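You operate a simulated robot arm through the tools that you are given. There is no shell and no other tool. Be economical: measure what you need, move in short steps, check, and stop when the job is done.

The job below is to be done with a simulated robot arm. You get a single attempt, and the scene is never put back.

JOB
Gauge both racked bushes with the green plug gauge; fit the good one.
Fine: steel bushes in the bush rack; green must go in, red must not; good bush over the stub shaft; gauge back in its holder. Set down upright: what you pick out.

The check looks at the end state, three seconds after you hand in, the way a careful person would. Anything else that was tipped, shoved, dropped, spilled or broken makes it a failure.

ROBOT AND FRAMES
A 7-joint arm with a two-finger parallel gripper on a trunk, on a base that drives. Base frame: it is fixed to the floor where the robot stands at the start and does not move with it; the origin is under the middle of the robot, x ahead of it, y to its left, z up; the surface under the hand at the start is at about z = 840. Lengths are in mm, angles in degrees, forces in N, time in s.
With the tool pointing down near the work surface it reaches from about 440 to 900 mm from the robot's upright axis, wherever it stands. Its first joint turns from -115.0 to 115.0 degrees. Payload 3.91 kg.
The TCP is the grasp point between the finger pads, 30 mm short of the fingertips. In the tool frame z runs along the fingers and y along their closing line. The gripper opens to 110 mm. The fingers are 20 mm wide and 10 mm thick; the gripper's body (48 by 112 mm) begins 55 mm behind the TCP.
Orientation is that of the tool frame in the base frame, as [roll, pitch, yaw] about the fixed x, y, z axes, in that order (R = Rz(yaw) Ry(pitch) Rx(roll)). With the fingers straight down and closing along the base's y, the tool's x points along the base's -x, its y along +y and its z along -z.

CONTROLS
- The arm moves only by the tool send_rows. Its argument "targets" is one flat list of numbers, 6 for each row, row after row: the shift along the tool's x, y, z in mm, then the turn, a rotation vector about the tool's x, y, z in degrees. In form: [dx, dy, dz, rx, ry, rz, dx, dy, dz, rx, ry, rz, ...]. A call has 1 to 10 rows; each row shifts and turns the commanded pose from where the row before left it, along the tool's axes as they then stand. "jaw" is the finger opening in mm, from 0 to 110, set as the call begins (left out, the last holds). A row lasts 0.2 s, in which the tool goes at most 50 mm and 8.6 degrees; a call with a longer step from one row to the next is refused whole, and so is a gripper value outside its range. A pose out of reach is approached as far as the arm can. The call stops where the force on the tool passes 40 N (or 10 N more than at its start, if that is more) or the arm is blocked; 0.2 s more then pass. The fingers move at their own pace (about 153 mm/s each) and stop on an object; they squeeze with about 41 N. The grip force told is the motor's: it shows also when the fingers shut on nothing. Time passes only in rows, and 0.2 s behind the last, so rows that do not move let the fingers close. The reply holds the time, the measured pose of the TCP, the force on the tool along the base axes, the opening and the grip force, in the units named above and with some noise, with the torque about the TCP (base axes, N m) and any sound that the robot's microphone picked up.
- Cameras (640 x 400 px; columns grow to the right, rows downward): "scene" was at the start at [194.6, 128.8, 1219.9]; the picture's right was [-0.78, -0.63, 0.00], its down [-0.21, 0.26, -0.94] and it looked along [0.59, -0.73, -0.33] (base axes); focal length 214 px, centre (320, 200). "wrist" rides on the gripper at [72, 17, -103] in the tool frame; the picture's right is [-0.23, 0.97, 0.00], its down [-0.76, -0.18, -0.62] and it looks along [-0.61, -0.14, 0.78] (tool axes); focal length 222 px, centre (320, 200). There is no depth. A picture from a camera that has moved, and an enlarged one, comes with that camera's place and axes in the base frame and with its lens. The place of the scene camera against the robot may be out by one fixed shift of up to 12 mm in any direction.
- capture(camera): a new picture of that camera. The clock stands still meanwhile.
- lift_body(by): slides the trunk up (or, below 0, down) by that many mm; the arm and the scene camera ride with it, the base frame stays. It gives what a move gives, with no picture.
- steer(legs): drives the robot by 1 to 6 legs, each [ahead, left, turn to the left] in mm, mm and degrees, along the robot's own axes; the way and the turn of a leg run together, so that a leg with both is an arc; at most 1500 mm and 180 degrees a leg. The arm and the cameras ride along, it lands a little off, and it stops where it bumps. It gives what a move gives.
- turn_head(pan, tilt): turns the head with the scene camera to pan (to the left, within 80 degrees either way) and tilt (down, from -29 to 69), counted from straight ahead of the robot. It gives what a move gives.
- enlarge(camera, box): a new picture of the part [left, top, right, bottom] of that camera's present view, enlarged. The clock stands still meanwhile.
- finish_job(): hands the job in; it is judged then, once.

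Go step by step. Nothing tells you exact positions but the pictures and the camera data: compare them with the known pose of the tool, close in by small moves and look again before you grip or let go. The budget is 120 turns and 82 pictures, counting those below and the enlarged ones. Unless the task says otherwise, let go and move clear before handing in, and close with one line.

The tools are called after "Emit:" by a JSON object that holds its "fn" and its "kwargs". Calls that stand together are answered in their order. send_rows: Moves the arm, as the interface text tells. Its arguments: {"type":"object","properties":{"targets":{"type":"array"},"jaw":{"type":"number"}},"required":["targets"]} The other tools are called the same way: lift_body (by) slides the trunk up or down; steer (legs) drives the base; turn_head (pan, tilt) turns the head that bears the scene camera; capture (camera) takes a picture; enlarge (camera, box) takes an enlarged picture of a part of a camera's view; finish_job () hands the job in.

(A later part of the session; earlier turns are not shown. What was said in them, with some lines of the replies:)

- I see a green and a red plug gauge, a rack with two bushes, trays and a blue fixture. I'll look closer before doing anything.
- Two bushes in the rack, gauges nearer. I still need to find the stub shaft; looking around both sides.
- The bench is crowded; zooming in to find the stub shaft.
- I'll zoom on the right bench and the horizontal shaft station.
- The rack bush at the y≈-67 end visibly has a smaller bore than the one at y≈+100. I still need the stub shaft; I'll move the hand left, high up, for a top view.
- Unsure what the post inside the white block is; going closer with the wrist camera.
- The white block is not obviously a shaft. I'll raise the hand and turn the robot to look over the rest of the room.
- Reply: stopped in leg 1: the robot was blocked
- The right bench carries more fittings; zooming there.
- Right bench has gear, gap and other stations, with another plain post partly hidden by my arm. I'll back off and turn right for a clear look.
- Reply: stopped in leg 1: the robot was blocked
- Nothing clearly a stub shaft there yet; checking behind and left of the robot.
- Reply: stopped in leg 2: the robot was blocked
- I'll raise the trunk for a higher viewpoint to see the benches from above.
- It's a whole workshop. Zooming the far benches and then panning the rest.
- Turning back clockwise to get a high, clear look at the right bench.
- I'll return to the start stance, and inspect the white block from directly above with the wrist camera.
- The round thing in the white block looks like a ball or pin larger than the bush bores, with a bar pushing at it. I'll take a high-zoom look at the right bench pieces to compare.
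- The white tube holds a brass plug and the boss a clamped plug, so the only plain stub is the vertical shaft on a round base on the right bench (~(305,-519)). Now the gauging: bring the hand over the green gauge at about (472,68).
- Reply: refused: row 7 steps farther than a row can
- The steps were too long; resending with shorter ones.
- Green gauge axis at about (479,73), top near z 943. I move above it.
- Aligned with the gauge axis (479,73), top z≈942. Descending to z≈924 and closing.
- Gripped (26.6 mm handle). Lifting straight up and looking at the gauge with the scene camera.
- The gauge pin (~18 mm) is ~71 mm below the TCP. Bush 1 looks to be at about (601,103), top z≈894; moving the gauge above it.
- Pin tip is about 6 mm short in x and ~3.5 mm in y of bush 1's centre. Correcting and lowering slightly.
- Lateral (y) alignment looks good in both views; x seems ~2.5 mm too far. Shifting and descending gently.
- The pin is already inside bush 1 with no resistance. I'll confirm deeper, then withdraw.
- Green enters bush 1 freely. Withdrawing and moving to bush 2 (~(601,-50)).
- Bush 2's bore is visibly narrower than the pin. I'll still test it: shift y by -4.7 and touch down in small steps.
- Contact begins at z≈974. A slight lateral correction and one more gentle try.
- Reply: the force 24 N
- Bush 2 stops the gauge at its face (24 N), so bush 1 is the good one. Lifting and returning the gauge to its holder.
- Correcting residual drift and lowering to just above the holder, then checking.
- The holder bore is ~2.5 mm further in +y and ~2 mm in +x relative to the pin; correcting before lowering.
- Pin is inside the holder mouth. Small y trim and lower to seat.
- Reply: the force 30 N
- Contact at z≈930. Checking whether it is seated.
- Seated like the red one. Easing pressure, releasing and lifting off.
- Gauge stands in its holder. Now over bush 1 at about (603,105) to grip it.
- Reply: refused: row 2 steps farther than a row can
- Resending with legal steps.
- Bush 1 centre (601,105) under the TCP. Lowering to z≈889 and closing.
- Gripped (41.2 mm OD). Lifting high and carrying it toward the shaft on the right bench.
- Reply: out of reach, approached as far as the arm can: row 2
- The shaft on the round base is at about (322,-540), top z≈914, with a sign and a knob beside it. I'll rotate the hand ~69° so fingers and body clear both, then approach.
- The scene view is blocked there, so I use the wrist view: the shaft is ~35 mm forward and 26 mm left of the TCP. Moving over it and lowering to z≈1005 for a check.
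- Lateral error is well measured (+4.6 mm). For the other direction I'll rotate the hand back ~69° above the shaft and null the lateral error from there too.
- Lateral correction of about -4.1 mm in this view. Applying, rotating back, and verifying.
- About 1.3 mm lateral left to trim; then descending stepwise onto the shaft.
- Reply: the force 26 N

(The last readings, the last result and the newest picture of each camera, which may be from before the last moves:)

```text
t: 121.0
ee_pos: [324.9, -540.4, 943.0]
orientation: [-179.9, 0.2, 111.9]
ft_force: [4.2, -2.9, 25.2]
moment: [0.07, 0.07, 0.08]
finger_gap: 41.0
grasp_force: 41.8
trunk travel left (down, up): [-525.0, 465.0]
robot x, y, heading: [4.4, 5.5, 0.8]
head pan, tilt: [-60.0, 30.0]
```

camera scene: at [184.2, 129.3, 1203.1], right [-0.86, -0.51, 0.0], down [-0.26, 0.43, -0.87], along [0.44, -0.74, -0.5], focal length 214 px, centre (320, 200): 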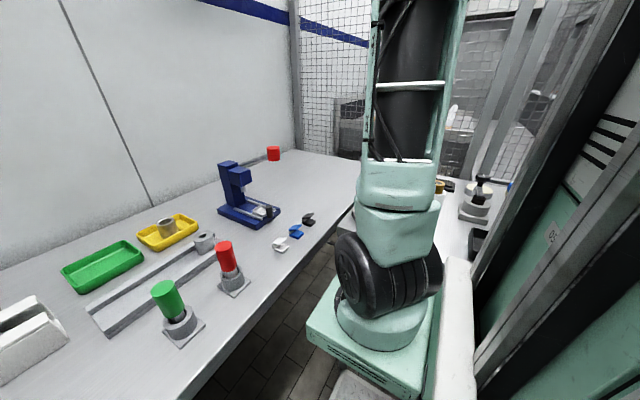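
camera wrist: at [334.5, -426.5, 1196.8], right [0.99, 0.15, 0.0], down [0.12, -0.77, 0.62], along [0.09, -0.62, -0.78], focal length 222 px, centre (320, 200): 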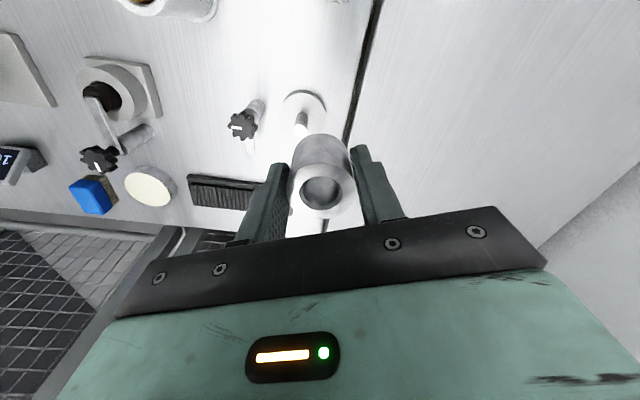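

The bush touched the shaft edge (25 N, moment says the shaft lies slightly to -x,+y). Backing off, shifting ~1.2 mm that way, and retrying.

Emit:
{"fn": "send_rows", "kwargs": {"targets": [0, 0, -5, 0, 0, 0, 1.13, -0.45, 0, 0, 0, 0, 0, 0, 2, 0, 0, 0, 0, 0, 1, 0, 0, 0, 0, 0, 1, 0, 0, 0, 0, 0, 1, 0, 0, 0]}}

```text
t: 122.4
ee_pos: [322.2, -539.3, 942.0]
orientation: [-180.0, 0.1, 111.7]
ft_force: [-2.1, -0.3, 7.7]
moment: [0.01, -0.03, -0.01]
finger_gap: 41.3
grasp_force: 40.8
trunk travel left (down, up): [-525.0, 465.0]
robot x, y, heading: [1.6, 6.3, 0.6]
head pan, tilt: [-60.0, 30.0]
```

Emit:
{"fn": "send_rows", "kwargs": {"targets": [0, 0, 1, 0, 0, 0, 0, 0, 1, 0, 0, 0]}}

```text
t: 123.0
ee_pos: [322.1, -539.8, 939.9]
orientation: [-180.0, 0.1, 111.9]
ft_force: [-1.7, 2.3, 17.5]
moment: [0.13, -0.06, -0.04]
finger_gap: 41.0
grasp_force: 40.5
trunk travel left (down, up): [-525.0, 465.0]
robot x, y, heading: [8.8, 6.5, 0.2]
head pan, tilt: [-60.0, 30.0]
```

Going deeper into the chamfer; contact moment now says +x,+y a little. Trim and continue.

Emit:
{"fn": "send_rows", "kwargs": {"targets": [0, 0, -2, 0, 0, 0, 0.5, 0.63, 0, 0, 0, 0, 0, 0, 1, 0, 0, 0, 0, 0, 1, 0, 0, 0, 0, 0, 1, 0, 0, 0]}}

```text
t: 124.2
ee_pos: [323.1, -539.3, 938.1]
orientation: [-179.9, 0.0, 111.7]
ft_force: [-0.2, 0.4, -1.6]
moment: [-0.02, 0.06, 0.03]
finger_gap: 40.9
grasp_force: 40.8
trunk travel left (down, up): [-525.0, 465.0]
robot x, y, heading: [3.3, 6.2, 0.6]
head pan, tilt: [-60.0, 30.0]
```

No force now: the bush has slipped onto the shaft. Lowering further with force watch.

Emit:
{"fn": "send_rows", "kwargs": {"targets": [0, 0, 4, 0, 0, 0, 0, 0, 5, 0, 0, 0, 0, 0, 6, 0, 0, 0, 0, 0, 6, 0, 0, 0, 0, 0, 5, 0, 0, 0]}}

Emit:
{"fn": "enlarge", "kwargs": {"camera": "wrist", "box": [200, 60, 440, 220]}}

```text
t: 125.4
ee_pos: [324.2, -538.2, 911.3]
orientation: [-179.9, 0.0, 111.8]
ft_force: [0.0, 0.5, -1.3]
moment: [0.01, -0.01, -0.01]
finger_gap: 41.0
grasp_force: 41.3
trunk travel left (down, up): [-525.0, 465.0]
robot x, y, heading: [7.6, 3.6, 0.5]
head pan, tilt: [-60.0, 30.0]
```

```text
2.50 times, centred on (320, 140) of wrist
camera zoom: at [313.8, -465.9, 1016.7], right [0.99, 0.15, 0.0], down [0.12, -0.77, 0.62], along [0.09, -0.62, -0.78], focal length 555 px, centre (320, 350)
```

zoom: 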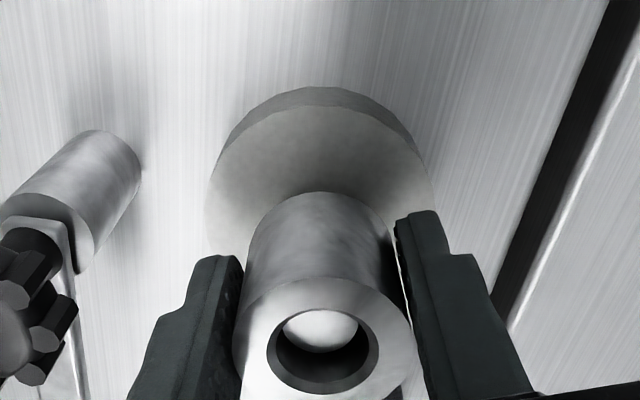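

The shaft shows inside the bore; the knob sits lower than the hand body, so it is clear. Continuing down until the bush seats.

Emit:
{"fn": "send_rows", "kwargs": {"targets": [0, 0, 5, 0, 0, 0, 0, 0, 5, 0, 0, 0, 0, 0, 3, 0, 0, 0, 0, 0, 2, 0, 0, 0, 0, 0, 2, 0, 0, 0, 0, 0, 2, 0, 0, 0, 0, 0, 2, 0, 0, 0]}}

```text
t: 127.0
ee_pos: [322.6, -539.9, 891.7]
orientation: [-180.0, 0.0, 111.9]
ft_force: [0.1, 3.7, 9.0]
moment: [-0.14, 0.08, -0.03]
finger_gap: 41.2
grasp_force: 41.4
trunk travel left (down, up): [-525.0, 465.0]
robot x, y, heading: [5.1, -0.3, 0.6]
head pan, tilt: [-60.0, 30.0]
```

Seated at z≈892 (9 N). Releasing with a limited opening and lifting straight up.

Emit:
{"fn": "send_rows", "kwargs": {"targets": [0, 0, 0, 0, 0, 0, 0, 0, 0, 0, 0, 0, 0, 0, 0, 0, 0, 0], "jaw": 56}}

Emit:
{"fn": "send_rows", "kwargs": {"targets": [0, 0, -10, 0, 0, 0, 0, 0, -30, 0, 0, 0, 0, 0, -40, 0, 0, 0, 0, 0, -40, 0, 0, 0]}}

Emit:
{"fn": "enlarge", "kwargs": {"camera": "wrist", "box": [200, 60, 440, 220]}}

```text
t: 127.8
ee_pos: [322.6, -538.7, 891.8]
orientation: [180.0, 0.0, 111.8]
ft_force: [0.1, 0.4, 0.5]
moment: [0.02, 0.04, -0.02]
finger_gap: 56.3
grasp_force: 0.1
trunk travel left (down, up): [-525.0, 465.0]
robot x, y, heading: [1.2, 1.1, 0.6]
head pan, tilt: [-60.0, 30.0]
```

```text
t: 128.8
ee_pos: [324.3, -535.2, 1007.2]
orientation: [-180.0, 0.0, 111.7]
ft_force: [0.4, -1.0, 0.6]
moment: [0.03, 0.04, 0.0]
finger_gap: 56.1
grasp_force: 0.0
trunk travel left (down, up): [-525.0, 465.0]
robot x, y, heading: [7.0, 7.0, 0.6]
head pan, tilt: [-60.0, 30.0]
```

```text
2.50 times, centred on (320, 140) of wrist
camera zoom: at [313.8, -463.7, 1113.2], right [0.99, 0.15, 0.0], down [0.12, -0.77, 0.62], along [0.09, -0.62, -0.78], focal length 555 px, centre (320, 350)
```

zoom: 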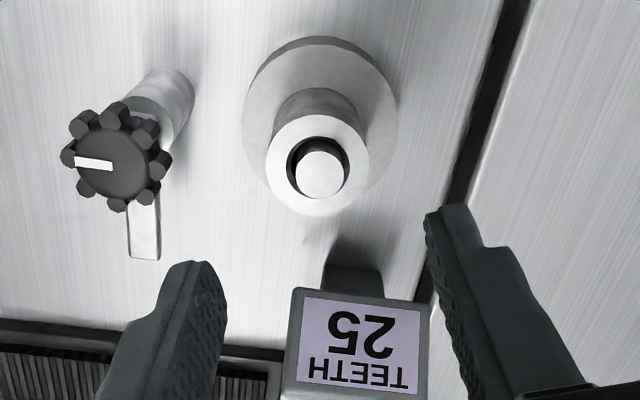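

The bush sits squarely on the shaft. Raising the arm and checking the gauge and rack a last time.

Emit:
{"fn": "send_rows", "kwargs": {"targets": [0, 0, -40, 0, 0, 0, 0, 0, -40, 0, 0, 0]}}

Emit:
{"fn": "turn_head", "kwargs": {"pan": -20, "tilt": 35}}

Emit:
{"fn": "enlarge", "kwargs": {"camera": "scene", "box": [180, 130, 440, 330]}}

```text
t: 129.4
ee_pos: [323.1, -540.2, 1093.4]
orientation: [-180.0, -0.2, 111.8]
ft_force: [-0.4, 1.1, -1.1]
moment: [0.03, 0.0, 0.02]
finger_gap: 55.9
grasp_force: 0.1
trunk travel left (down, up): [-525.0, 465.0]
robot x, y, heading: [5.3, 4.7, 0.7]
head pan, tilt: [-60.0, 30.0]
```

```text
t: 130.4
ee_pos: [323.0, -541.2, 1092.2]
orientation: [-180.0, 0.1, 111.9]
ft_force: [0.4, 0.4, -0.3]
moment: [-0.01, 0.0, -0.03]
finger_gap: 55.8
grasp_force: 0.0
trunk travel left (down, up): [-525.0, 465.0]
robot x, y, heading: [7.7, 4.6, 0.4]
head pan, tilt: [-20.0, 35.0]
```

```text
2.00 times, centred on (310, 230) of scene
camera zoom: at [221.1, 177.8, 1195.3], right [-0.33, -0.94, 0.0], down [-0.54, 0.19, -0.82], along [0.77, -0.27, -0.57], focal length 429 px, centre (340, 140)
```

zoom: 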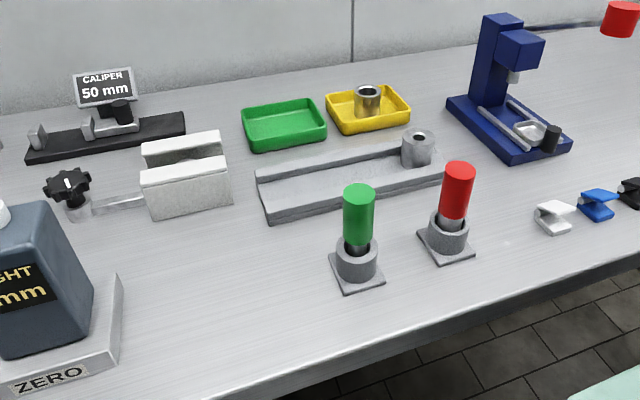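

Everything is in place: the green gauge is upright in its holder, the undersized bush is still in the rack, and the good bush is on the shaft. The arm is clear, so I'm handing in.

Emit:
{"fn": "finish_job", "kwargs": {}}

```text
The job is handed in.
```

The good bush, from the left (+y) end of the rack, took the green gauge freely and now sits upright over the shaft; the other bush stopped the gauge at its face and is still in the rack. The green gauge is back in its holder. I did not try the red gauge: it only looked too big for the good bush. No shaft was labelled as the stub shaft, so I used the only plain upright one, on the right bench beside the "TEETH 25" sign.
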